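You operate a simulated robot arm through the tools that you are given. There is no shell and no other tool. Be economical: measure what you need, move in short steps, check, and stop when the job is done.

You are at the controls of a simulated robot arm. One attempt, no reset.

Task
Level the make-ready block by its bubble, pin it and clamp the die.
Fine: the pin locks the knobs; stand it in its cup meanwhile; bubble between the long lines. Set down upright: block pin.

Only the result counts: the job must be done as asked and must still hold three seconds after the hand-in. Knocking over, shifting, dropping, spilling or breaking anything else fails it.

Robot
A 6-joint arm with a two-finger parallel gripper, fixed in place. Base frame: the origin is at the foot of the arm, x ahead of it, y to its left, z up; the work surface is at about z = 0.85. Readings come in m, rad, newtons and seconds.
With the tool pointing down near the work surface it reaches from about 0.24 to 0.64 m from the base axis. Its first joint turns from -1.152 to 1.152 rad. Payload 2.7 kg.
Tool frame: the origin (TCP) lies between the finger pads and is the grasp point; the fingertips stand 0.023 m ahead of it; z points along the fingers, y is the line along which they close. Largest opening 0.094 m; finger width 0.038, thickness 0.01; the body of the gripper, 0.054 by 0.096 m, starts 0.039 m behind the TCP.
Orientation is told as [roll, pitch, yaw] about the base's x, y, z axes, in that order, counted from this pose: with the fingers straight down and closing along the base's y, the tool's x points along the base's -x, its y along +y and its z along -z.

Tools
- The arm moves only by the tool move_arm. Its argument "plan" is a list of rows, each a list of 3 entries, a list of its own where there are three numbers: the shift along the tool's x, y, z in units of 300 mm (1.0 is 300 mm), then the turn, a rotation vector about the tool's x, y, z in units of 90 degrees (1.0 is 90 degrees), then the closure, from 0 (fully open) to 1 (shut). In form: [[[dx, dy, dz], [wx, wy, wz], jaw], ...]. A call has 1 to 8 rows; each row is the pose to reach, as a shift and turn from the pose commanded when the call began, along the tool's axes at that moment. A call with a number of a shift or a turn outside -1 to 1 is refused whole. A row lasts 0.2 s, in which the tool goes at most 0.05 m and 0.15 rad; a call with a longer step from one row to the next is refused whole, and so is a gripper value outside its range. Where a pose cannot be reached the arm comes as near as it can. A force on the tool above 40 N (or 10 N above the force at the start of the call, whichever is more), or a blocked arm, ends the call early, and 0.2 s more pass. The fingers move at their own pace (about 0.045 m/s each) and stop on an object; they squeeze with about 28 N. The grip force told is the motor's: it shows also when the fingers shut on nothing. Time passes only in rows, and 0.2 s behind the last, so rows that repeat a pose let the fingers close. It gives the time, the measured TCP pose, the force on the tool (base axes), the opening and the grip force at its end, in the units of the frame above (readings bear some noise), with the torque about the TCP (base axes, N m) and any sound that the robot's microphone picked up.
- Cameras (640 x 400 px; columns grow to the right, rows downward): "scene" is fixed at [0.0597, -0.4194, 1.4123]; the picture's right is [0.90, -0.43, 0.00], its down [-0.21, -0.45, -0.86] and it looks along [0.37, 0.78, -0.50] (base axes); focal length 345 px, centre (320, 200). "wrist" rides on the gripper at [0.086, 0.016, -0.075] in the tool frame; the picture's right is [-0.18, 0.98, 0.00], its down [-0.58, -0.11, -0.81] and it looks along [-0.79, -0.15, 0.59] (tool axes); focal length 243 px, centre (320, 200). There is no depth. A picture from a camera that has moved, and an enlarged one, comes with that camera's place and axes in the base frame and with its lens.
- snapshot(camera): a new picture of that camera. The clock stands still meanwhile.
- enlarge(camera, box): a new picture of the part [left, top, right, bottom] of that camera's present view, enlarged. The clock stands still meanwhile.
- finish_job(): hands the job in; it is judged then, once.

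Go step by step. Nothing tells you positions but the pictures and the camera data: compare them with the known pose of the tool, close in by small moves and look again before you grip or let go. The budget is 120 turns and 84 pictures, counting those below and the enlarged ones. Unless the task says otherwise, let go and move clear before handing in, and close with one line.

The tools are called after ">>>" by a JSON object that holds its "method" and its "body". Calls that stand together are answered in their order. move_arm: Moves the arm, as the interface text tells. Its arguments: {"type":"object","properties":{"plan":{"type":"array","items":{"type":"array"}}},"required":["plan"]} The other tools are called the same way: snapshot (camera) takes a picture; enlarge (camera, box) takes an enlarged picture of a part of a camera's view; finish_job () hands the job in.

At the start:

```text
time_s: 0.0
tool_pos: [0.3458, 0.1033, 1.1141]
orientation: [0.0, -0.001, 0.0]
force: [0.0, -0.1, 0.5]
ft_torque: [0.01, 0.0, -0.01]
width: 0.0937
grasp_force: 0.1
```

scene: 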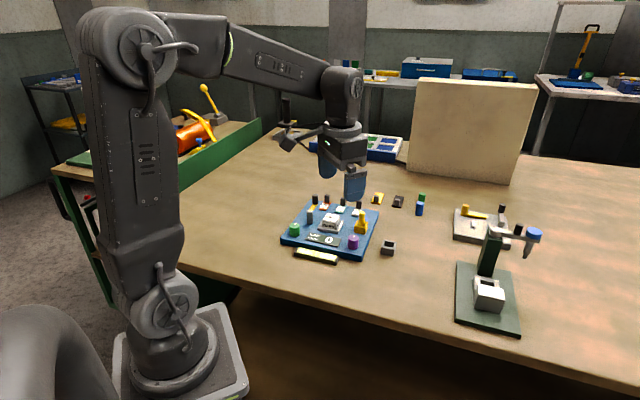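
wrist: 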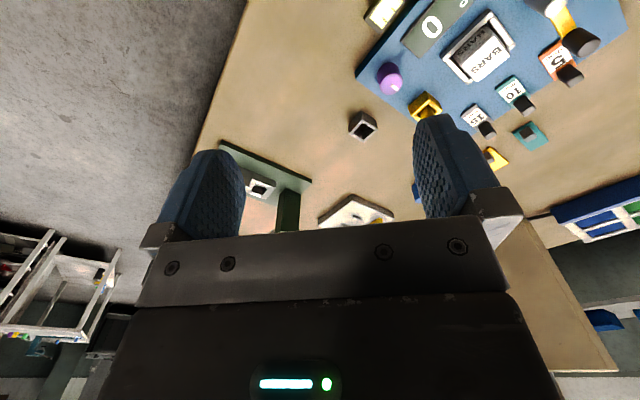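

I see a blue panel with knobs, a bubble level, a small cup, and a couple of other fixtures. I'll enlarge the parts to identify them.

>>> {"method": "enlarge", "body": {"camera": "scene", "box": [270, 180, 410, 270]}}

>>> {"method": "enlarge", "body": {"camera": "scene", "box": [430, 190, 570, 340]}}

>>> {"method": "enlarge", "body": {"camera": "wrist", "box": [340, 0, 640, 200]}}

```text
4.44 times, centred on (340, 225) of scene
camera zoom: at [0.0597, -0.4194, 1.4123], right [0.9, -0.43, 0.0], down [-0.21, -0.45, -0.86], along [0.37, 0.78, -0.5], focal length 1534 px, centre (231, 89)
```

zoom: 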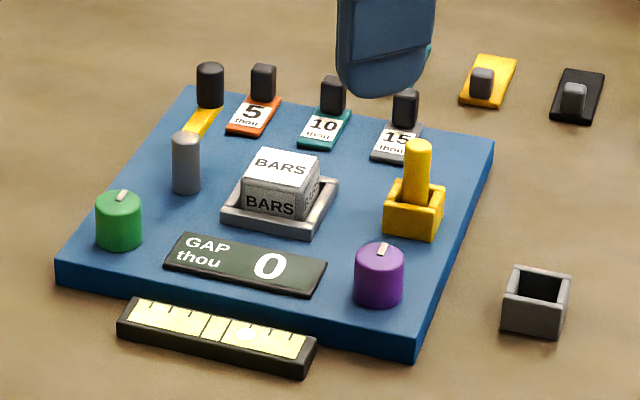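

```text
2.67 times, centred on (500, 265) of scene
camera zoom: at [0.0597, -0.4194, 1.4123], right [0.9, -0.43, 0.0], down [-0.21, -0.45, -0.86], along [0.37, 0.78, -0.5], focal length 920 px, centre (-160, 27)
```

zoom: 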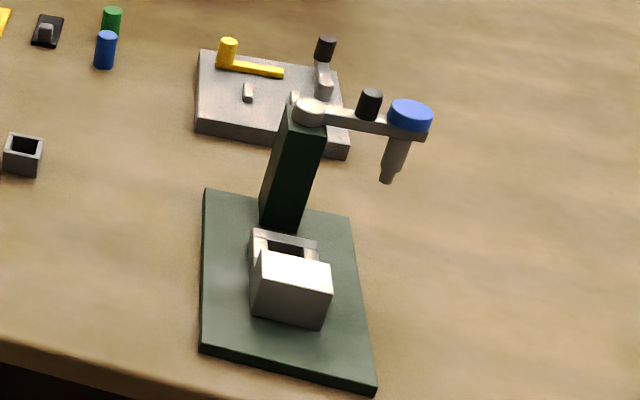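

```text
2.00 times, centred on (490, 100) of wrist
camera zoom: at [0.2612, 0.1192, 1.1885], right [0.18, 0.98, 0.0], down [0.58, -0.11, 0.81], along [0.79, -0.15, -0.59], focal length 485 px, centre (-20, 400)
```

zoom: 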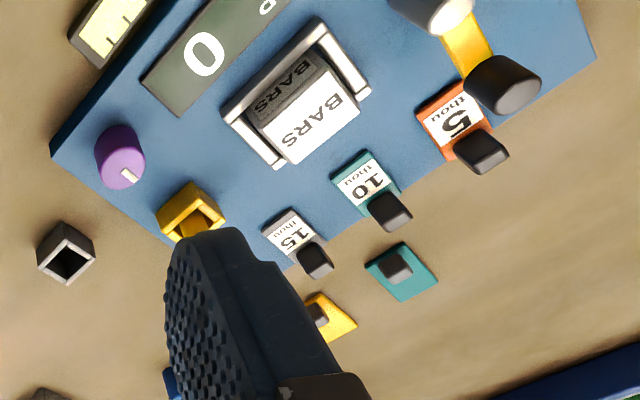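

The blue block has a green and a purple knob, a bubble vial at its front, a yellow pin in its socket, a BARS die and a grey post clamp with a yellow arm. The grey cup stands to the right on the table. I'll move the wrist over the block for a closer look.

>>> {"method": "move_arm", "body": {"plan": [[[-0.01, 0.15, 0.01], [0, 0, 0], 0], [[-0.02, 0.3, 0.02], [0, 0, 0], 0], [[-0.03, 0.45, 0.04], [0, 0, 0], 0], [[-0.03, 0.5, 0.04], [0, 0, 0], 0]]}}

>>> {"method": "snapshot", "body": {"camera": "wrist"}}

>>> {"method": "enlarge", "body": {"camera": "scene", "box": [270, 170, 440, 270]}}

```text
time_s: 1.0
tool_pos: [0.3554, 0.2526, 1.104]
orientation: [0.001, 0.0, 0.0]
force: [0.1, 0.2, 0.3]
ft_torque: [0.0, 0.0, -0.02]
width: 0.0942
grasp_force: 0.1
```

```text
78 pictures are left
camera wrist: at [0.2695, 0.269, 1.177], right [0.18, 0.98, 0.0], down [0.58, -0.11, 0.81], along [0.79, -0.15, -0.59], focal length 243 px, centre (320, 200)
```

wrist: 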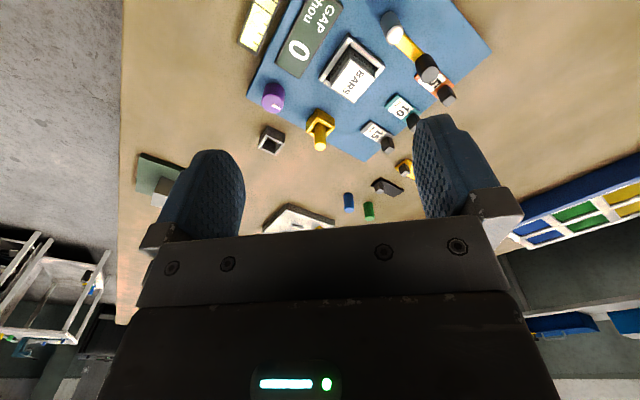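

```text
3.76 times, centred on (355, 220) of scene
camera zoom: at [0.0597, -0.4194, 1.4123], right [0.9, -0.43, 0.0], down [-0.21, -0.45, -0.86], along [0.37, 0.78, -0.5], focal length 1299 px, centre (188, 125)
```

zoom: 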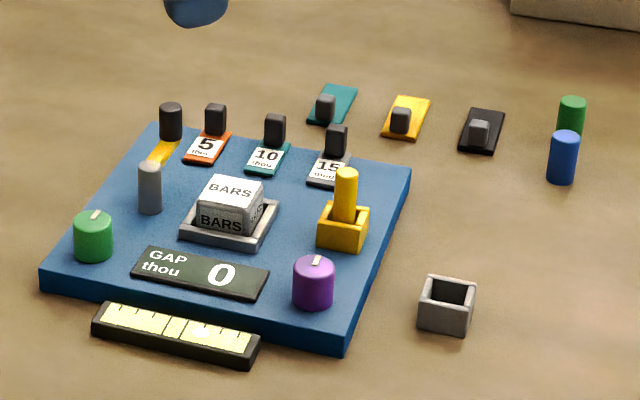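

Next I look closely at the vial and pin.

>>> {"method": "enlarge", "body": {"camera": "scene", "box": [288, 240, 344, 275]}}

>>> {"method": "enlarge", "body": {"camera": "wrist", "box": [230, 0, 470, 150]}}

```text
11.43 times, centred on (316, 258) of scene
camera zoom: at [0.0597, -0.4194, 1.4123], right [0.9, -0.43, 0.0], down [-0.21, -0.45, -0.86], along [0.37, 0.78, -0.5], focal length 3943 px, centre (366, -457)
```

zoom: 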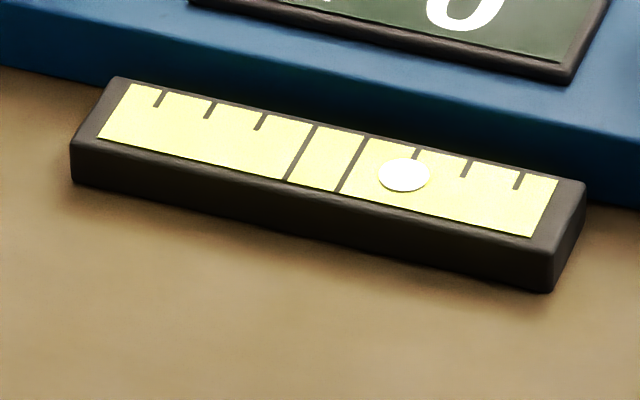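

```text
2.67 times, centred on (350, 75) of wrist
camera zoom: at [0.2695, 0.269, 1.177], right [0.18, 0.98, 0.0], down [0.58, -0.11, 0.81], along [0.79, -0.15, -0.59], focal length 647 px, centre (240, 533)
```

zoom: 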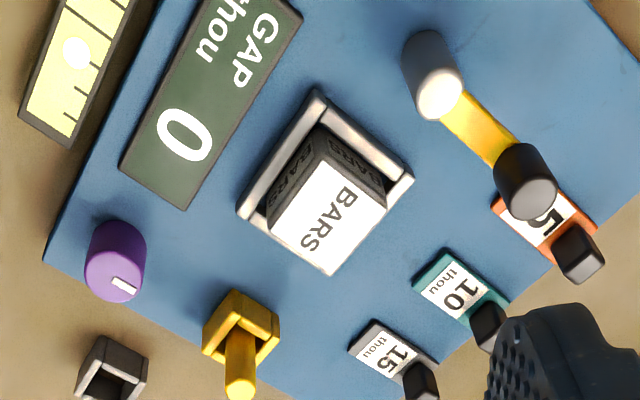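

The bubble sits right of centre, and the pin is at about (0.486, 0.229) with its top near z = 0.926. I'll hover above it and check.

>>> {"method": "move_arm", "body": {"plan": [[[-0.12, -0.02, 0.09], [0, 0, 0], 0.2], [[-0.24, -0.04, 0.18], [0, 0, 0], 0.4], [[-0.34, -0.06, 0.28], [0, 0, 0], 0.4], [[-0.435, -0.079, 0.37], [0, 0, 0], 0.4], [[-0.435, -0.079, 0.37], [0, 0, 0], 0.4]]}}

>>> {"method": "snapshot", "body": {"camera": "wrist"}}

>>> {"method": "enlarge", "body": {"camera": "scene", "box": [300, 150, 420, 270]}}

```text
time_s: 2.2
tool_pos: [0.4871, 0.2255, 0.9906]
orientation: [0.001, 0.0, 0.0]
force: [0.0, 0.9, 0.2]
ft_torque: [0.03, 0.0, 0.01]
width: 0.0563
grasp_force: 0.0
```

```text
74 pictures are left
camera wrist: at [0.3997, 0.242, 1.0643], right [0.18, 0.98, 0.0], down [0.58, -0.11, 0.81], along [0.79, -0.15, -0.59], focal length 243 px, centre (320, 200)
```

wrist: 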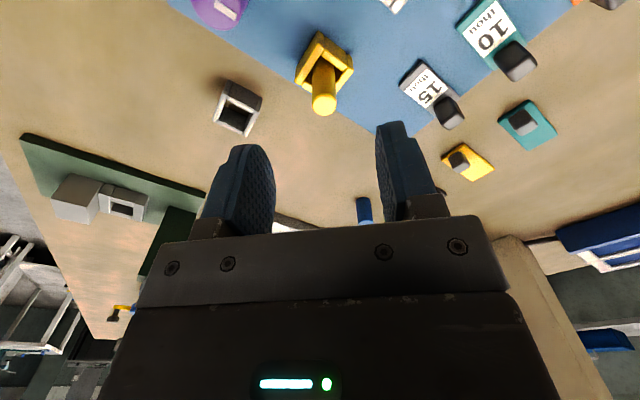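

```text
3.33 times, centred on (360, 210) of scene
camera zoom: at [0.0597, -0.4195, 1.4123], right [0.9, -0.43, 0.0], down [-0.21, -0.45, -0.86], along [0.37, 0.78, -0.5], focal length 1150 px, centre (187, 167)
```

zoom: 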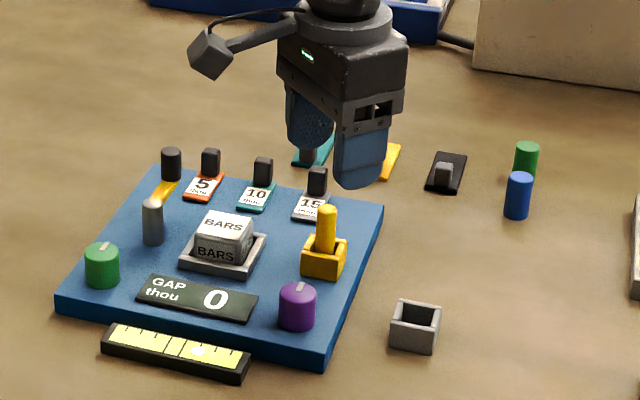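

The pin top works out to about (0.487, 0.2275, 0.927). I'll go down around it and close.

>>> {"method": "move_arm", "body": {"plan": [[[0, 0.007, 0.1], [0, 0, 0], 0.4], [[0, 0.007, 0.18], [0, 0, 0], 0.4], [[0, 0.007, 0.222], [0, 0, 0], 0.4]]}}

>>> {"method": "snapshot", "body": {"camera": "wrist"}}

>>> {"method": "enlarge", "body": {"camera": "scene", "box": [320, 170, 400, 250]}}

```text
time_s: 3.0
tool_pos: [0.4865, 0.23, 0.9241]
orientation: [0.0, -0.001, 0.0]
force: [1.1, -0.3, -0.4]
ft_torque: [0.04, 0.02, -0.01]
width: 0.0566
grasp_force: 0.0
```

```text
72 pictures are left
camera wrist: at [0.4009, 0.2466, 0.9979], right [0.18, 0.98, 0.0], down [0.58, -0.11, 0.81], along [0.79, -0.15, -0.59], focal length 243 px, centre (320, 200)
```

wrist: 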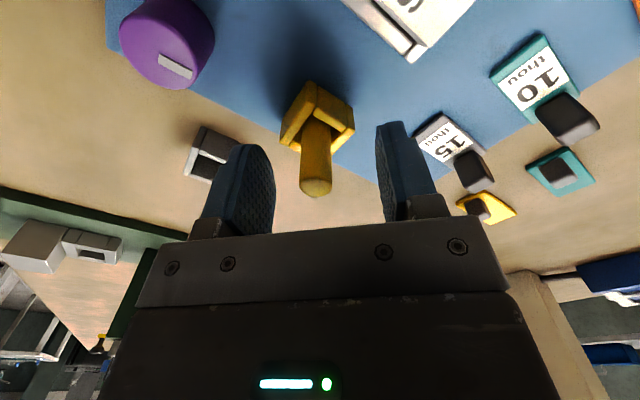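

```text
5.00 times, centred on (360, 210) of scene
camera zoom: at [0.0597, -0.4194, 1.4123], right [0.9, -0.43, 0.0], down [-0.21, -0.45, -0.86], along [0.37, 0.78, -0.5], focal length 1725 px, centre (120, 150)
```

zoom: 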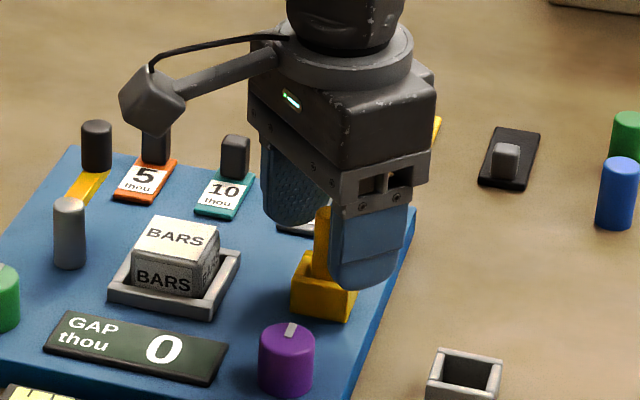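

The pin stands between the fingers at the right height. Closing.

>>> {"method": "move_arm", "body": {"plan": [[[0, -0.006, 0], [0, 0, 0], 0.4], [[0, -0.006, 0], [0, 0, 0], 1], [[0, -0.006, 0], [0, 0, 0], 1], [[0, -0.006, 0], [0, 0, 0], 1], [[0, -0.006, 0], [0, 0, 0], 1]]}}

```text
time_s: 4.2
tool_pos: [0.4865, 0.2269, 0.9236]
orientation: [0.0, 0.0, 0.001]
force: [-1.6, -0.4, 0.1]
ft_torque: [-0.03, -0.03, 0.0]
width: 0.0148
grasp_force: 28.3
```

Gripped at 14.8 mm; now lift straight up.

>>> {"method": "move_arm", "body": {"plan": [[[0, 0, -0.05], [0, 0, 0], 1], [[0, 0, -0.12], [0, 0, 0], 1], [[0, 0, -0.2], [0, 0, 0], 1], [[0, 0, -0.3], [0, 0, 0], 1], [[0, 0, -0.3], [0, 0, 0], 1]]}}

>>> {"method": "snapshot", "body": {"camera": "wrist"}}

>>> {"method": "enlarge", "body": {"camera": "scene", "box": [310, 150, 410, 270]}}

```text
time_s: 5.4
tool_pos: [0.4855, 0.2306, 1.0155]
orientation: [0.0, 0.001, 0.0]
force: [-0.1, 0.2, -0.7]
ft_torque: [0.03, 0.0, -0.01]
width: 0.0147
grasp_force: 27.8
```

```text
70 pictures are left
camera wrist: at [0.4002, 0.2459, 1.0886], right [0.18, 0.98, 0.0], down [0.58, -0.11, 0.81], along [0.79, -0.15, -0.59], focal length 243 px, centre (320, 200)
```

wrist: 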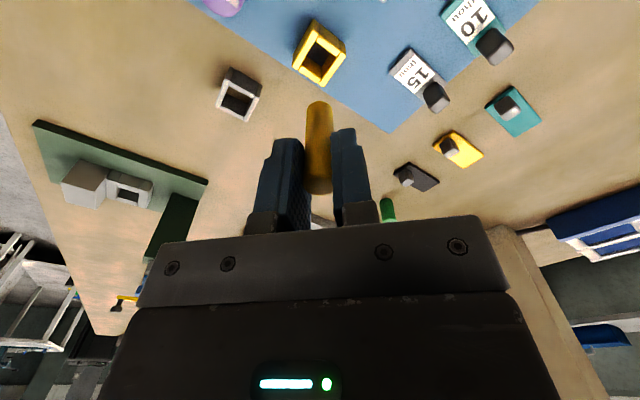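

```text
3.33 times, centred on (360, 210) of scene
camera zoom: at [0.0597, -0.4194, 1.4123], right [0.9, -0.43, 0.0], down [-0.21, -0.45, -0.86], along [0.37, 0.78, -0.5], focal length 1150 px, centre (187, 167)
```

zoom: 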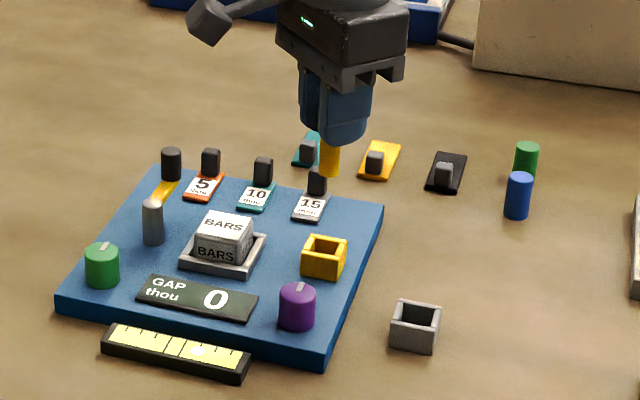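

The pin is out; it reaches about 0.06 m below the TCP. The cup is at about (0.518, 0.144) with its rim near z = 0.873. I'll hover over it.

>>> {"method": "move_arm", "body": {"plan": [[[-0.05, -0.14, 0], [0, 0, 0], 1], [[-0.109, -0.287, 0], [0, 0, 0], 1], [[-0.109, -0.287, 0.12], [0, 0, 0], 1], [[-0.109, -0.287, 0.2], [0, 0, 0], 1], [[-0.109, -0.287, 0.2], [0, 0, 0], 1]]}}

>>> {"method": "enlarge", "body": {"camera": "wrist", "box": [240, 40, 400, 240]}}

>>> {"method": "enlarge", "body": {"camera": "scene", "box": [350, 190, 430, 270]}}

```text
time_s: 6.6
tool_pos: [0.5186, 0.1428, 0.9556]
orientation: [-0.002, 0.0, 0.001]
force: [-0.3, 0.0, 0.1]
ft_torque: [-0.01, 0.0, 0.01]
width: 0.015
grasp_force: 27.6
```

```text
2.00 times, centred on (320, 140) of wrist
camera zoom: at [0.4332, 0.1594, 1.03], right [0.18, 0.98, 0.0], down [0.58, -0.11, 0.81], along [0.79, -0.15, -0.59], focal length 485 px, centre (320, 320)
```

zoom: 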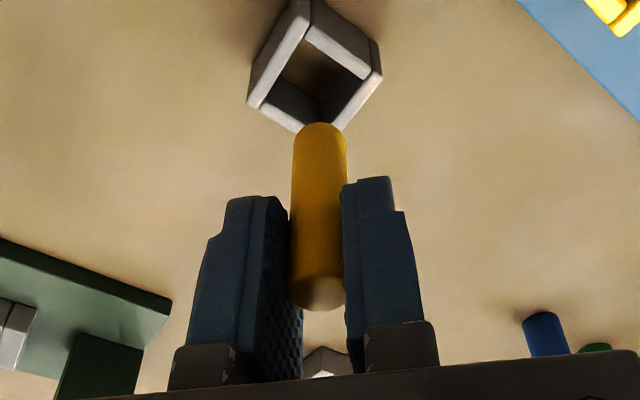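

```text
5.00 times, centred on (390, 230) of scene
camera zoom: at [0.0597, -0.4194, 1.4123], right [0.9, -0.43, 0.0], down [-0.21, -0.45, -0.86], along [0.37, 0.78, -0.5], focal length 1725 px, centre (-30, 50)
```

zoom: 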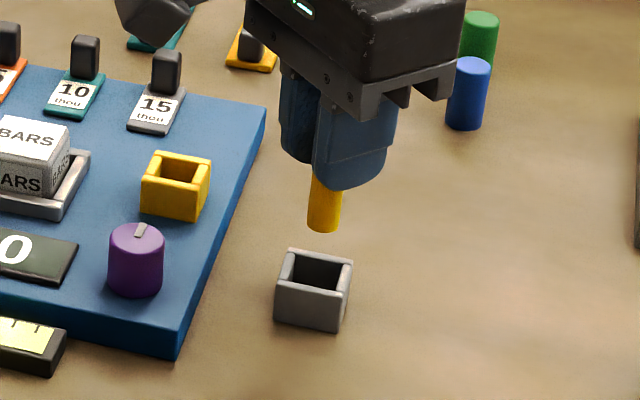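

The pin is nearly above the cup, but the two views differ by a few mm. I'll lower a little and compare again.

>>> {"method": "move_arm", "body": {"plan": [[[0.008, 0, 0.03], [0, 0, 0], 1], [[0.008, 0, 0.06], [0, 0, 0], 1], [[0.008, 0, 0.06], [0, 0, 0], 1]]}}

>>> {"method": "enlarge", "body": {"camera": "wrist", "box": [280, 60, 360, 140]}}

>>> {"method": "enlarge", "body": {"camera": "scene", "box": [365, 220, 405, 260]}}

```text
time_s: 7.4
tool_pos: [0.5166, 0.1418, 0.9373]
orientation: [-0.001, 0.0, -0.001]
force: [0.7, 0.8, -2.0]
ft_torque: [0.02, 0.0, 0.02]
width: 0.0148
grasp_force: 28.1
```

```text
5.00 times, centred on (320, 100) of wrist
camera zoom: at [0.4302, 0.1588, 1.0114], right [0.18, 0.98, 0.0], down [0.58, -0.11, 0.81], along [0.79, -0.15, -0.59], focal length 1213 px, centre (320, 700)
```

zoom: 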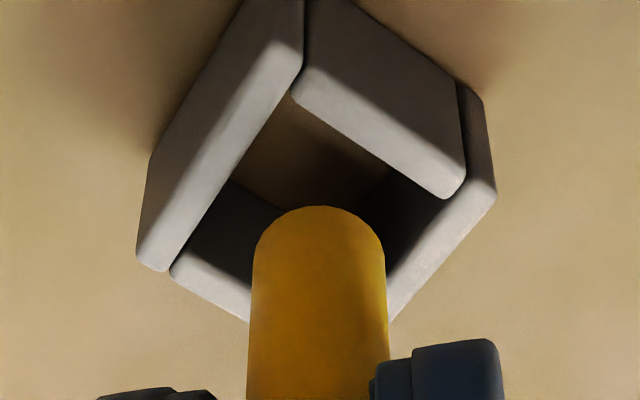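

```text
10.00 times, centred on (385, 240) of scene
camera zoom: at [0.0597, -0.4194, 1.4123], right [0.9, -0.43, 0.0], down [-0.21, -0.45, -0.86], along [0.37, 0.78, -0.5], focal length 3450 px, centre (-330, -200)
```

zoom: 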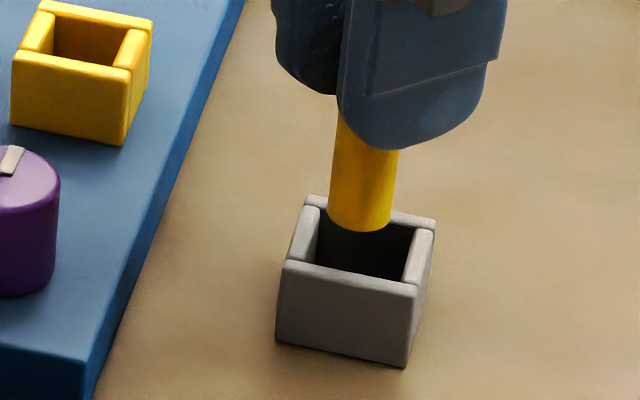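

The pin is aligned over the opening in both views. Lowering in.

>>> {"method": "move_arm", "body": {"plan": [[[0.001, 0.002, 0.025], [0, 0, 0], 1], [[0.001, 0.002, 0.05], [0, 0, 0], 1], [[0.001, 0.002, 0.07], [0, 0, 0], 1]]}}

>>> {"method": "enlarge", "body": {"camera": "scene", "box": [365, 220, 405, 260]}}

```text
time_s: 8.2
tool_pos: [0.5173, 0.1433, 0.9173]
orientation: [0.002, 0.0, 0.0]
force: [-0.5, -0.8, -1.1]
ft_torque: [-0.03, 0.03, 0.04]
width: 0.015
grasp_force: 28.3
```

```text
10.00 times, centred on (385, 240) of scene
camera zoom: at [0.0597, -0.4194, 1.4123], right [0.9, -0.43, 0.0], down [-0.21, -0.45, -0.86], along [0.37, 0.78, -0.5], focal length 3450 px, centre (-330, -200)
```

zoom: 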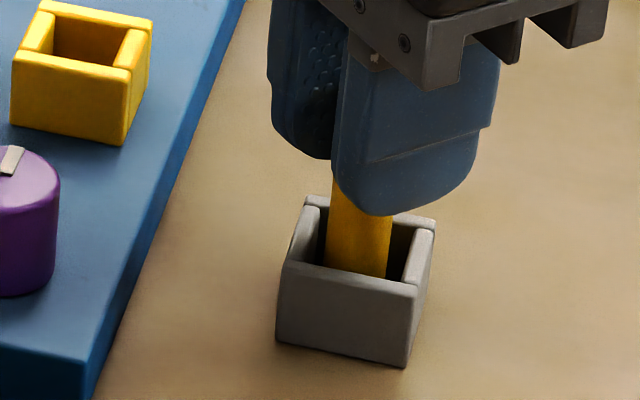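

It's inside. Continue down gently until contact.

>>> {"method": "move_arm", "body": {"plan": [[[0, 0, 0.008], [0, 0, 0], 1], [[0, 0, 0.014], [0, 0, 0], 1], [[0, 0, 0.014], [0, 0, 0], 1]]}}

```text
time_s: 9.0
tool_pos: [0.5156, 0.1425, 0.9135]
orientation: [-0.001, 0.001, 0.001]
force: [0.1, 0.4, -0.9]
ft_torque: [0.02, 0.0, 0.02]
width: 0.0148
grasp_force: 28.1
```

>>> {"method": "move_arm", "body": {"plan": [[[0, 0, 0.007], [0, 0, 0], 1], [[0, 0, 0.014], [0, 0, 0], 1], [[0, 0, 0.014], [0, 0, 0], 1]]}}

```text
time_s: 9.8
tool_pos: [0.5171, 0.1452, 0.9069]
orientation: [0.0, 0.0, -0.001]
force: [0.3, 0.1, -1.2]
ft_torque: [-0.02, -0.01, -0.02]
width: 0.0151
grasp_force: 27.9
```

No contact yet at z = 0.907; a little more.

>>> {"method": "move_arm", "body": {"plan": [[[0, 0, 0.005], [0, 0, 0], 1], [[0, 0, 0.01], [0, 0, 0], 1], [[0, 0, 0.01], [0, 0, 0], 1]]}}

>>> {"method": "enlarge", "body": {"camera": "scene", "box": [365, 220, 405, 260]}}

```text
time_s: 10.6
tool_pos: [0.5154, 0.1444, 0.9049]
orientation: [-0.001, 0.0, 0.002]
force: [0.6, 0.0, -0.6]
ft_torque: [-0.02, 0.0, 0.0]
width: 0.015
grasp_force: 27.5
```

```text
10.00 times, centred on (385, 240) of scene
camera zoom: at [0.0597, -0.4194, 1.4123], right [0.9, -0.43, 0.0], down [-0.21, -0.45, -0.86], along [0.37, 0.78, -0.5], focal length 3450 px, centre (-330, -200)
```

zoom: 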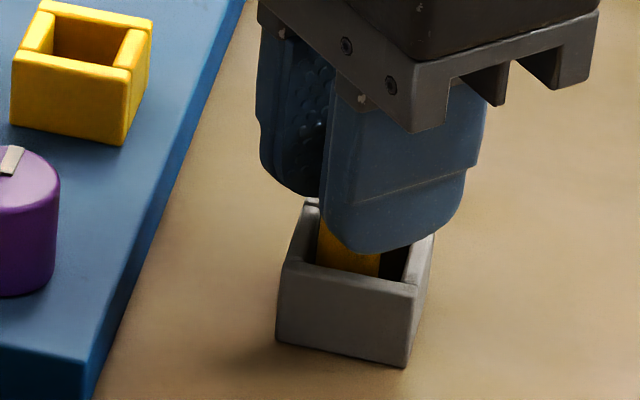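

>>> {"method": "move_arm", "body": {"plan": [[[0, 0, 0.004], [0, 0, 0], 1], [[0, 0, 0.007], [0, 0, 0], 1], [[0, 0, 0.007], [0, 0, 0], 1]]}}

```text
time_s: 11.4
tool_pos: [0.5165, 0.1433, 0.9051]
orientation: [-0.001, -0.001, 0.001]
force: [-4.7, 0.2, 13.0]
ft_torque: [0.02, 0.25, 0.0]
width: 0.0151
grasp_force: 28.0
```

The torque matches the pin's foot touching the cup floor. I'll relieve the push, open and lift.

>>> {"method": "move_arm", "body": {"plan": [[[0, 0, -0.006], [0, 0, 0], 1], [[0, 0, -0.006], [0, 0, 0], 0.6], [[0, 0, -0.006], [0, 0, 0], 0.5], [[0, 0, -0.006], [0, 0, 0], 0.5], [[0, 0, -0.1], [0, 0, 0], 0.5], [[0, 0, -0.2], [0, 0, 0], 0.5], [[0, 0, -0.3], [0, 0, 0], 0.5]]}}

>>> {"method": "enlarge", "body": {"camera": "scene", "box": [320, 180, 420, 270]}}

>>> {"method": "snapshot", "body": {"camera": "wrist"}}

```text
time_s: 13.0
tool_pos: [0.5159, 0.1456, 0.9928]
orientation: [-0.001, 0.0, 0.001]
force: [0.2, 0.4, 0.2]
ft_torque: [-0.01, -0.05, 0.01]
width: 0.047
grasp_force: 0.0
```

```text
4.44 times, centred on (370, 225) of scene
camera zoom: at [0.0597, -0.4194, 1.4123], right [0.9, -0.43, 0.0], down [-0.21, -0.45, -0.86], along [0.37, 0.78, -0.5], focal length 1534 px, centre (98, 89)
```

zoom: 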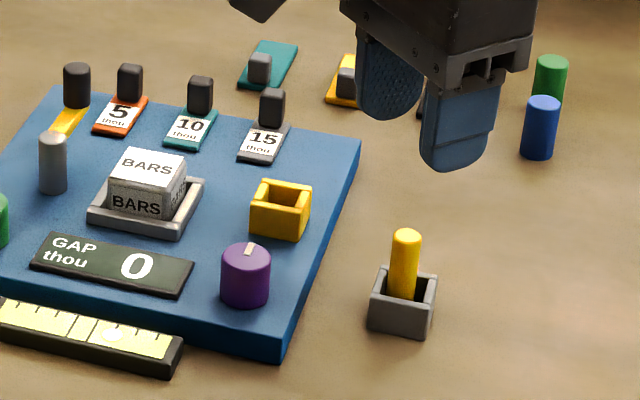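

```text
61 pictures are left
camera wrist: at [0.4305, 0.162, 1.0658], right [0.18, 0.98, 0.0], down [0.58, -0.11, 0.81], along [0.79, -0.15, -0.59], focal length 243 px, centre (320, 200)
```

wrist: 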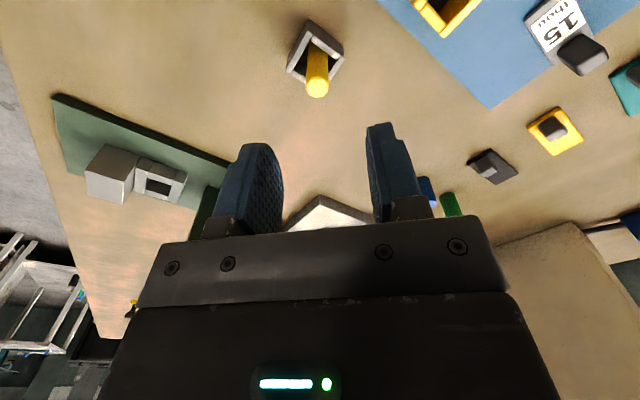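

The pin stands in its cup. Next is the purple knob at about (0.432, 0.179).

>>> {"method": "move_arm", "body": {"plan": [[[0.14, 0.06, 0.0], [0, 0, 0], 0.5], [[0.278, 0.115, 0.05], [0, 0, 0], 0.5], [[0.278, 0.115, 0.13], [0, 0, 0], 0.5], [[0.278, 0.115, 0.13], [0, 0, 0], 0.5]]}}

>>> {"method": "snapshot", "body": {"camera": "wrist"}}

>>> {"method": "enlarge", "body": {"camera": "scene", "box": [310, 190, 390, 270]}}

```text
time_s: 14.0
tool_pos: [0.4343, 0.1805, 0.9551]
orientation: [-0.001, 0.001, -0.001]
force: [0.3, -0.5, -0.1]
ft_torque: [0.02, 0.03, -0.01]
width: 0.0471
grasp_force: 0.1
```

```text
60 pictures are left
camera wrist: at [0.3489, 0.1974, 1.0284], right [0.18, 0.98, 0.0], down [0.58, -0.11, 0.81], along [0.79, -0.15, -0.59], focal length 243 px, centre (320, 200)
```

wrist: 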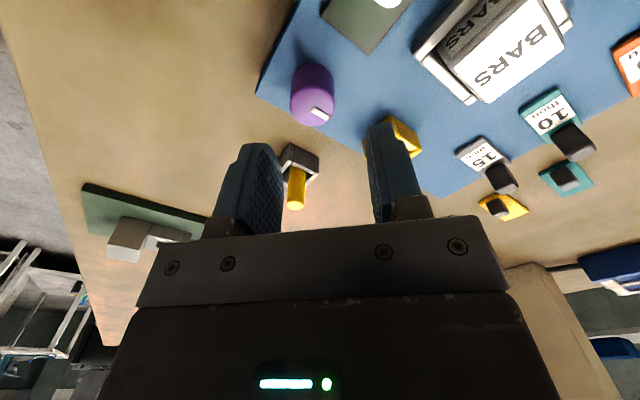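

```text
5.00 times, centred on (350, 230) of scene
camera zoom: at [0.0597, -0.4194, 1.4123], right [0.9, -0.43, 0.0], down [-0.21, -0.45, -0.86], along [0.37, 0.78, -0.5], focal length 1725 px, centre (170, 50)
```

zoom: 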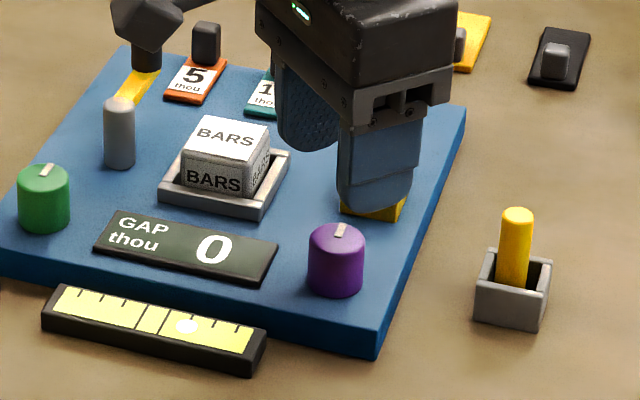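

The purple knob is centred under the tool to within about 2 mm. Descend and grip it.

>>> {"method": "move_arm", "body": {"plan": [[[0.003, 0, 0.08], [0, 0, 0], 0.5], [[0.003, 0, 0.165], [0, 0, 0], 0.5], [[0.003, 0, 0.165], [0, 0, 0], 0.5]]}}

>>> {"method": "snapshot", "body": {"camera": "wrist"}}

>>> {"method": "enlarge", "body": {"camera": "scene", "box": [310, 190, 390, 270]}}

```text
time_s: 14.8
tool_pos: [0.4336, 0.1803, 0.9054]
orientation: [0.001, -0.001, -0.001]
force: [-0.1, 0.5, -0.8]
ft_torque: [0.04, 0.01, 0.01]
width: 0.047
grasp_force: 0.0
```

```text
58 pictures are left
camera wrist: at [0.347, 0.1972, 0.9794], right [0.18, 0.98, 0.0], down [0.58, -0.11, 0.81], along [0.79, -0.15, -0.59], focal length 243 px, centre (320, 200)
```

wrist: 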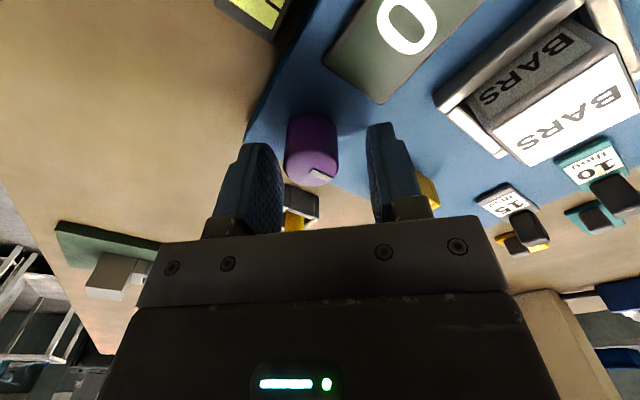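

```text
5.00 times, centred on (350, 230) of scene
camera zoom: at [0.0597, -0.4194, 1.4123], right [0.9, -0.43, 0.0], down [-0.21, -0.45, -0.86], along [0.37, 0.78, -0.5], focal length 1725 px, centre (170, 50)
```

zoom: 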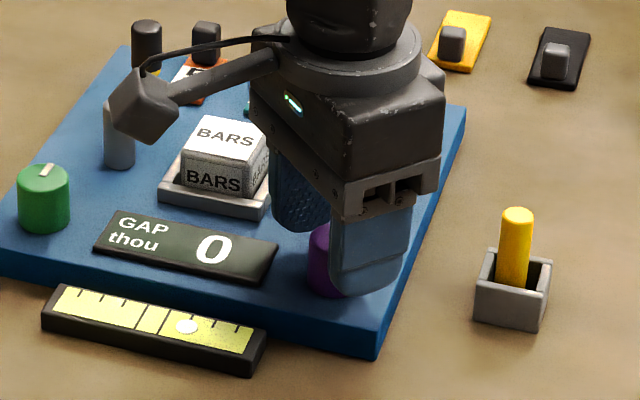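

I'll shift 1–2 mm to centre and close on the knob.

>>> {"method": "move_arm", "body": {"plan": [[[0.004, -0.004, 0], [0, 0, 0], 0.6], [[0.004, -0.004, 0], [0, 0, 0], 1], [[0.004, -0.004, 0], [0, 0, 0], 1], [[0.004, -0.004, 0], [0, 0, 0], 1], [[0.004, -0.004, 0], [0, 0, 0], 1]]}}

```text
time_s: 16.0
tool_pos: [0.4323, 0.1767, 0.9062]
orientation: [0.0, 0.003, -0.002]
force: [3.4, -26.1, 2.4]
ft_torque: [-0.25, -0.03, -0.02]
width: 0.0273
grasp_force: 45.0
```

The side force says the knob sits slightly further to −y. I'll relax by moving that way.

>>> {"method": "move_arm", "body": {"plan": [[[0, -0.006, 0], [0, 0, 0], 1], [[0, -0.006, 0], [0, 0, 0], 1]]}}

```text
time_s: 16.6
tool_pos: [0.4324, 0.1773, 0.9062]
orientation: [0.001, -0.001, -0.001]
force: [1.3, -4.9, 7.8]
ft_torque: [-0.47, 1.16, -0.22]
width: 0.0273
grasp_force: 45.2
```

Gripped. Test turn of about 25°.

>>> {"method": "move_arm", "body": {"plan": [[[0, 0, 0], [0, 0, 0.09], 1], [[0, 0, 0], [0, 0, 0.18], 1], [[0, 0, 0], [0, 0, 0.27], 1], [[0, 0, 0], [0, 0, 0.27], 1]]}}

>>> {"method": "enlarge", "body": {"camera": "scene", "box": [285, 190, 385, 275]}}

```text
time_s: 17.6
tool_pos: [0.4314, 0.1763, 0.9053]
orientation: [0.004, -0.001, -0.426]
force: [-7.4, 2.8, 25.0]
ft_torque: [-0.41, -0.09, -0.01]
width: 0.0272
grasp_force: 44.7
```

```text
4.71 times, centred on (335, 232) of scene
camera zoom: at [0.0592, -0.4195, 1.4123], right [0.9, -0.43, 0.0], down [-0.21, -0.45, -0.86], along [0.37, 0.78, -0.5], focal length 1624 px, centre (249, 47)
```

zoom: 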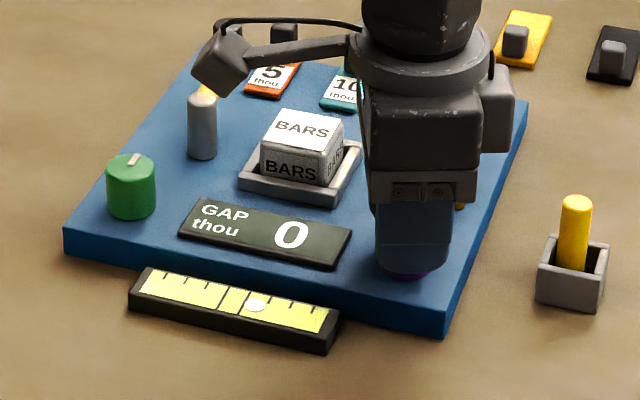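

The bubble moved toward the middle. The upward force has grown, so I'll ease up a little and look at the bubble.

>>> {"method": "move_arm", "body": {"plan": [[[0, 0, -0.008], [0, 0, 0], 1], [[0, 0, -0.008], [0, 0, 0], 1]]}}

>>> {"method": "enlarge", "body": {"camera": "scene", "box": [288, 240, 344, 275]}}

```text
time_s: 18.2
tool_pos: [0.432, 0.1759, 0.9054]
orientation: [0.002, -0.003, -0.424]
force: [2.4, 9.8, 3.0]
ft_torque: [-0.56, -1.13, 0.0]
width: 0.0274
grasp_force: 45.1
```

```text
11.43 times, centred on (316, 258) of scene
camera zoom: at [0.0597, -0.4192, 1.4124], right [0.9, -0.43, 0.0], down [-0.21, -0.45, -0.86], along [0.37, 0.78, -0.5], focal length 3943 px, centre (366, -457)
```

zoom: 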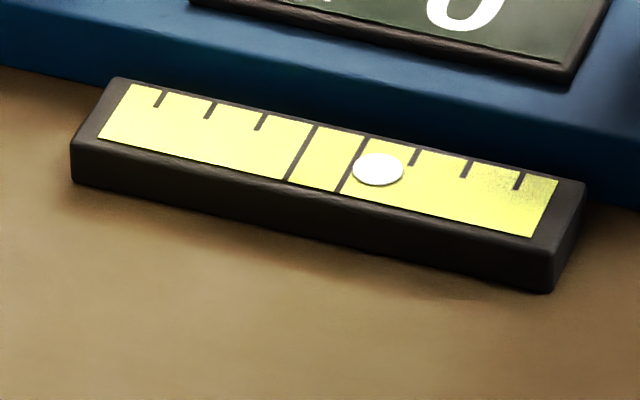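

About 1.1 px per degree; I need about 50 px more, so I turn roughly 48° further.

>>> {"method": "move_arm", "body": {"plan": [[[0, 0, 0], [0, 0, 0.09], 1], [[0, 0, 0], [0, 0, 0.18], 1], [[0, 0, 0], [0, 0, 0.27], 1], [[0, 0, 0], [0, 0, 0.36], 1], [[0, 0, 0], [0, 0, 0.45], 1], [[0, 0, 0], [0, 0, 0.53], 1], [[0, 0, 0], [0, 0, 0.53], 1]]}}

>>> {"method": "enlarge", "body": {"camera": "scene", "box": [288, 240, 344, 275]}}

```text
time_s: 19.8
tool_pos: [0.4316, 0.1766, 0.9058]
orientation: [-0.001, 0.0, -1.257]
force: [9.3, 7.3, -10.6]
ft_torque: [-0.14, -0.75, 0.0]
width: 0.027
grasp_force: 44.9
```

```text
11.43 times, centred on (316, 258) of scene
camera zoom: at [0.0601, -0.4192, 1.4124], right [0.9, -0.43, 0.0], down [-0.21, -0.45, -0.86], along [0.37, 0.78, -0.5], focal length 3943 px, centre (366, -457)
```

zoom: 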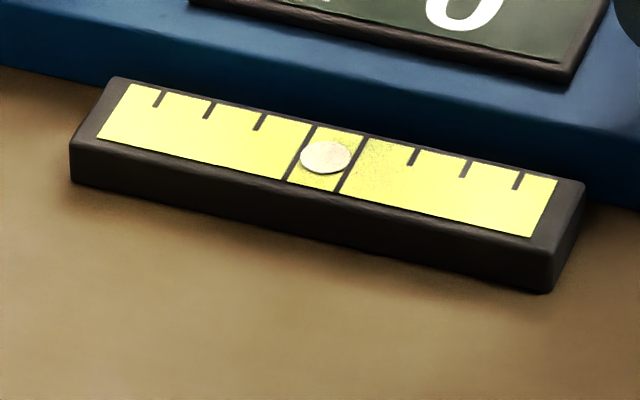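

The bubble is centred between the long lines. Release the knob and lift.

>>> {"method": "move_arm", "body": {"plan": [[[0, 0, 0], [0, 0, 0], 0.7], [[0, 0, 0], [0, 0, 0], 0.5], [[0, 0, 0], [0, 0, 0], 0.5], [[0, 0, -0.08], [0, 0, 0], 0.5], [[0, 0, -0.2], [0, 0, 0], 0.5], [[0, 0, -0.3], [0, 0, 0], 0.5]]}}

>>> {"method": "enlarge", "body": {"camera": "scene", "box": [288, 240, 344, 275]}}

>>> {"method": "enlarge", "body": {"camera": "scene", "box": [280, 180, 410, 270]}}

```text
time_s: 21.2
tool_pos: [0.4329, 0.1776, 0.9964]
orientation: [0.002, 0.0, -1.257]
force: [-0.9, 0.0, -0.4]
ft_torque: [-0.01, -0.01, -0.01]
width: 0.047
grasp_force: 0.1
```

```text
11.43 times, centred on (316, 258) of scene
camera zoom: at [0.0597, -0.4195, 1.4123], right [0.9, -0.43, 0.0], down [-0.21, -0.45, -0.86], along [0.37, 0.78, -0.5], focal length 3943 px, centre (366, -457)
```

zoom: 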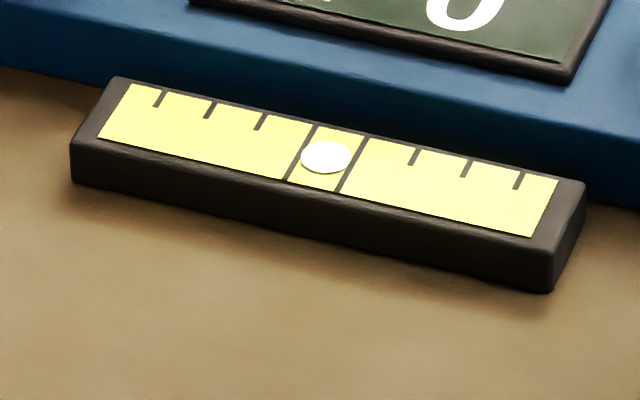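

```text
4.44 times, centred on (345, 225) of scene
camera zoom: at [0.0597, -0.4195, 1.4123], right [0.9, -0.43, 0.0], down [-0.21, -0.45, -0.86], along [0.37, 0.78, -0.5], focal length 1534 px, centre (209, 89)
```

zoom: 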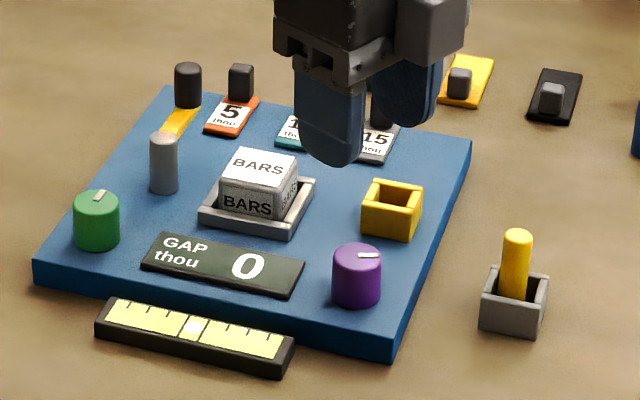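

Bubble holds. Now I turn the hand back for fetching the pin.

>>> {"method": "move_arm", "body": {"plan": [[[0, 0, 0], [0, 0, -0.09], 0.5], [[0, 0, 0], [0, 0, -0.18], 0.5], [[0, 0, 0], [0, 0, -0.27], 0.5], [[0, 0, 0], [0, 0, -0.36], 0.5], [[0, 0, 0], [0, 0, -0.45], 0.5], [[0, 0, 0], [0, 0, -0.54], 0.5], [[0, 0, 0], [0, 0, -0.63], 0.5], [[0, 0, 0], [0, 0, -0.72], 0.5]]}}

>>> {"method": "move_arm", "body": {"plan": [[[0, 0, 0], [0, 0, -0.08], 0.5], [[0, 0, 0], [0, 0, -0.08], 0.5]]}}

```text
time_s: 23.0
tool_pos: [0.4307, 0.1765, 0.9975]
orientation: [0.001, -0.001, -0.122]
force: [0.2, 0.2, -0.2]
ft_torque: [-0.01, 0.0, -0.01]
width: 0.0472
grasp_force: 0.1
```

```text
time_s: 23.6
tool_pos: [0.4296, 0.1749, 0.9969]
orientation: [0.0, 0.0, 0.001]
force: [-0.2, 0.2, 0.0]
ft_torque: [-0.01, 0.01, -0.01]
width: 0.0471
grasp_force: 0.1
```

>>> {"method": "move_arm", "body": {"plan": [[[-0.14, -0.05, 0], [0, 0, 0], 0.5], [[-0.285, -0.105, 0], [0, 0, 0], 0.5], [[-0.285, -0.105, 0.15], [0, 0, 0], 0.5], [[-0.285, -0.105, 0.15], [0, 0, 0], 0.5]]}}

>>> {"method": "snapshot", "body": {"camera": "wrist"}}

```text
time_s: 24.6
tool_pos: [0.5176, 0.1389, 0.9494]
orientation: [-0.001, 0.0, 0.0]
force: [0.4, 0.0, 0.6]
ft_torque: [0.0, -0.02, -0.04]
width: 0.0468
grasp_force: 0.0
```

```text
51 pictures are left
camera wrist: at [0.4326, 0.1558, 1.0234], right [0.18, 0.98, 0.0], down [0.58, -0.11, 0.81], along [0.79, -0.15, -0.59], focal length 243 px, centre (320, 200)
```

wrist: 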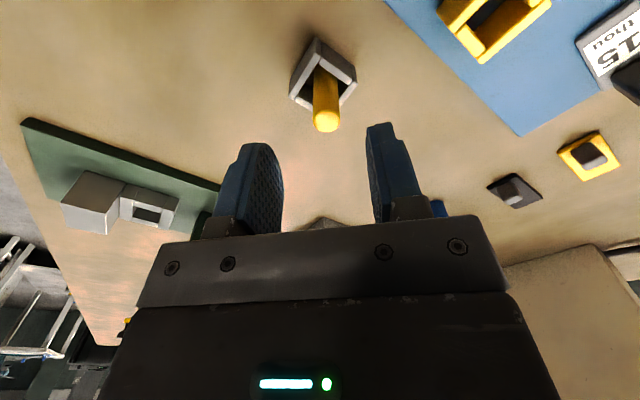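

The pin top is about 4 mm to +y of the tool; I'll correct, descend and grip.

>>> {"method": "move_arm", "body": {"plan": [[[0.004, 0.011, 0.07], [0, 0, 0], 0.5], [[0.004, 0.011, 0.152], [0, 0, 0], 0.5], [[0.004, 0.011, 0.152], [0, 0, 0], 0.5]]}}

>>> {"method": "snapshot", "body": {"camera": "wrist"}}

```text
time_s: 25.4
tool_pos: [0.5173, 0.1452, 0.9051]
orientation: [-0.001, -0.001, 0.001]
force: [0.0, 0.3, -1.0]
ft_torque: [0.04, 0.0, 0.01]
width: 0.0469
grasp_force: 0.0
```

```text
50 pictures are left
camera wrist: at [0.4309, 0.1611, 0.9794], right [0.18, 0.98, 0.0], down [0.58, -0.11, 0.81], along [0.79, -0.15, -0.59], focal length 243 px, centre (320, 200)
```

wrist: 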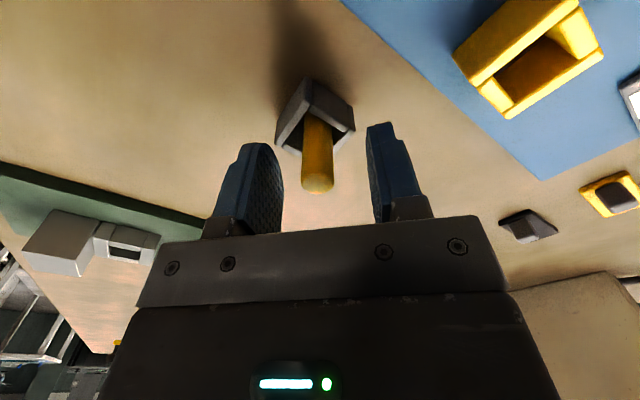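

Centred. Close and lift.

>>> {"method": "move_arm", "body": {"plan": [[[0, 0, 0], [0, 0, 0], 1], [[0, 0, 0], [0, 0, 0], 1], [[0, 0, 0], [0, 0, 0], 1], [[0, 0, 0], [0, 0, 0], 1], [[0, 0, -0.06], [0, 0, 0], 1], [[0, 0, -0.15], [0, 0, 0], 1], [[0, 0, -0.3], [0, 0, 0], 1], [[0, 0, -0.3], [0, 0, 0], 1]]}}

>>> {"method": "snapshot", "body": {"camera": "wrist"}}

>>> {"method": "enlarge", "body": {"camera": "scene", "box": [320, 150, 440, 270]}}

```text
time_s: 27.2
tool_pos: [0.5136, 0.1444, 0.9972]
orientation: [0.001, 0.0, 0.0]
force: [0.4, -0.3, -1.0]
ft_torque: [0.0, 0.03, 0.0]
width: 0.0151
grasp_force: 27.4
```

```text
49 pictures are left
camera wrist: at [0.4273, 0.1611, 1.071], right [0.18, 0.98, 0.0], down [0.58, -0.11, 0.81], along [0.79, -0.15, -0.59], focal length 243 px, centre (320, 200)
```

wrist: 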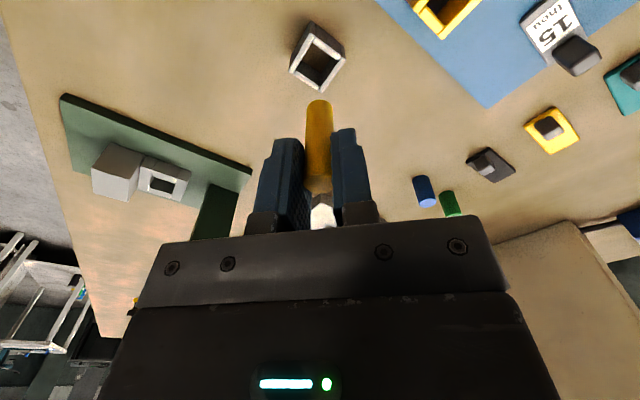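

```text
3.33 times, centred on (380, 210) of scene
camera zoom: at [0.0597, -0.4194, 1.4123], right [0.9, -0.43, 0.0], down [-0.21, -0.45, -0.86], along [0.37, 0.78, -0.5], focal length 1150 px, centre (120, 167)
```

zoom: 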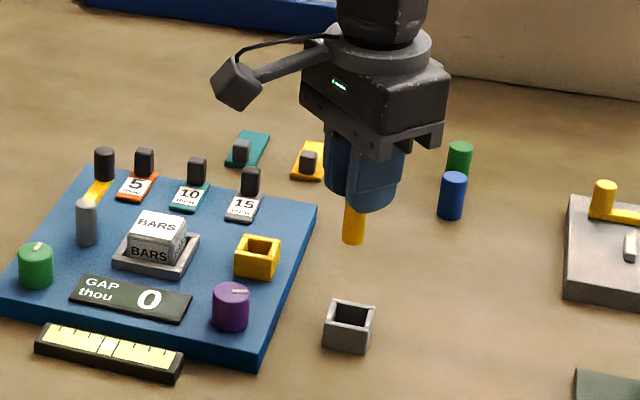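

The pin is out; moving to hover over the yellow socket.

>>> {"method": "move_arm", "body": {"plan": [[[0.04, 0.13, 0], [0, 0, 0], 1], [[0.096, 0.275, 0], [0, 0, 0], 1], [[0.096, 0.275, 0.06], [0, 0, 0], 1], [[0.096, 0.275, 0.13], [0, 0, 0], 1], [[0.096, 0.275, 0.13], [0, 0, 0], 1]]}}

>>> {"method": "enlarge", "body": {"camera": "wrist", "box": [280, 60, 360, 140]}}

>>> {"method": "enlarge", "body": {"camera": "scene", "box": [345, 200, 385, 240]}}

```text
time_s: 28.4
tool_pos: [0.4873, 0.2284, 0.9576]
orientation: [-0.001, 0.001, 0.0]
force: [-0.6, -0.2, -1.2]
ft_torque: [0.01, 0.01, 0.02]
width: 0.0152
grasp_force: 28.7
```

```text
5.00 times, centred on (320, 100) of wrist
camera zoom: at [0.4013, 0.2442, 1.0308], right [0.18, 0.98, 0.0], down [0.58, -0.11, 0.81], along [0.79, -0.15, -0.59], focal length 1213 px, centre (320, 700)
```

zoom: 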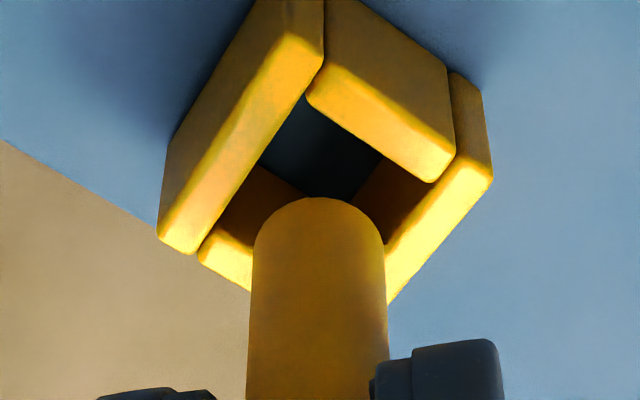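

```text
10.00 times, centred on (365, 220) of scene
camera zoom: at [0.0597, -0.4194, 1.4123], right [0.9, -0.43, 0.0], down [-0.21, -0.45, -0.86], along [0.37, 0.78, -0.5], focal length 3450 px, centre (-130, 0)
```

zoom: 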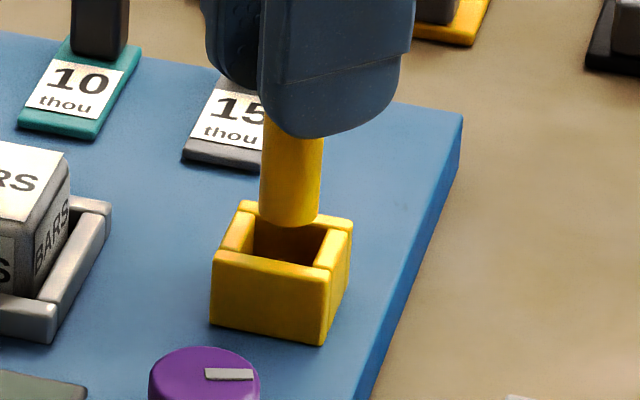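

Aligned in both views. Lower in gently.

>>> {"method": "move_arm", "body": {"plan": [[[0.001, 0, 0.025], [0, 0, 0], 1], [[0.001, 0, 0.05], [0, 0, 0], 1], [[0.001, 0, 0.075], [0, 0, 0], 1], [[0.001, 0, 0.09], [0, 0, 0], 1], [[0.001, 0, 0.09], [0, 0, 0], 1]]}}

>>> {"method": "enlarge", "body": {"camera": "scene", "box": [345, 200, 385, 240]}}

```text
time_s: 29.6
tool_pos: [0.4858, 0.2278, 0.9302]
orientation: [-0.001, 0.0, -0.001]
force: [0.2, 0.1, -0.7]
ft_torque: [0.03, -0.01, 0.0]
width: 0.015
grasp_force: 28.4
```

```text
10.00 times, centred on (365, 220) of scene
camera zoom: at [0.0597, -0.4194, 1.4123], right [0.9, -0.43, 0.0], down [-0.21, -0.45, -0.86], along [0.37, 0.78, -0.5], focal length 3450 px, centre (-130, 0)
```

zoom: 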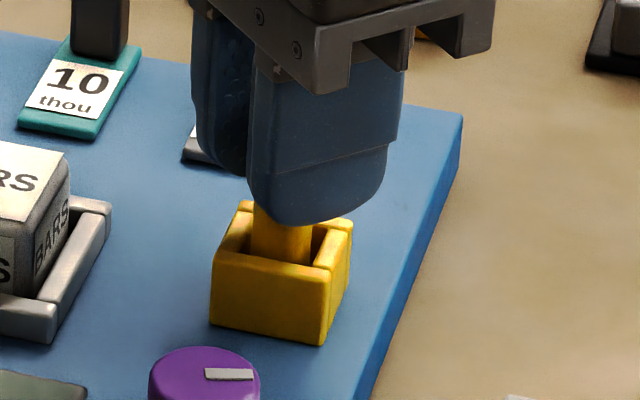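

It's in the socket; go down in small steps until contact.

>>> {"method": "move_arm", "body": {"plan": [[[0, 0, 0.006], [0, 0, 0], 1], [[0, 0, 0.012], [0, 0, 0], 1], [[0, 0, 0.012], [0, 0, 0], 1]]}}

>>> {"method": "move_arm", "body": {"plan": [[[0, 0, 0.003], [0, 0, 0], 1], [[0, 0, 0.006], [0, 0, 0], 1], [[0, 0, 0.006], [0, 0, 0], 1]]}}

```text
time_s: 30.4
tool_pos: [0.4873, 0.2279, 0.9276]
orientation: [0.0, 0.001, -0.001]
force: [-0.5, 0.1, -0.9]
ft_torque: [0.01, -0.02, -0.04]
width: 0.0151
grasp_force: 28.6
```

```text
time_s: 31.2
tool_pos: [0.4854, 0.2288, 0.9268]
orientation: [-0.001, -0.001, 0.0]
force: [-0.9, -2.3, 9.6]
ft_torque: [-0.14, 0.03, 0.03]
width: 0.0145
grasp_force: 27.5
```

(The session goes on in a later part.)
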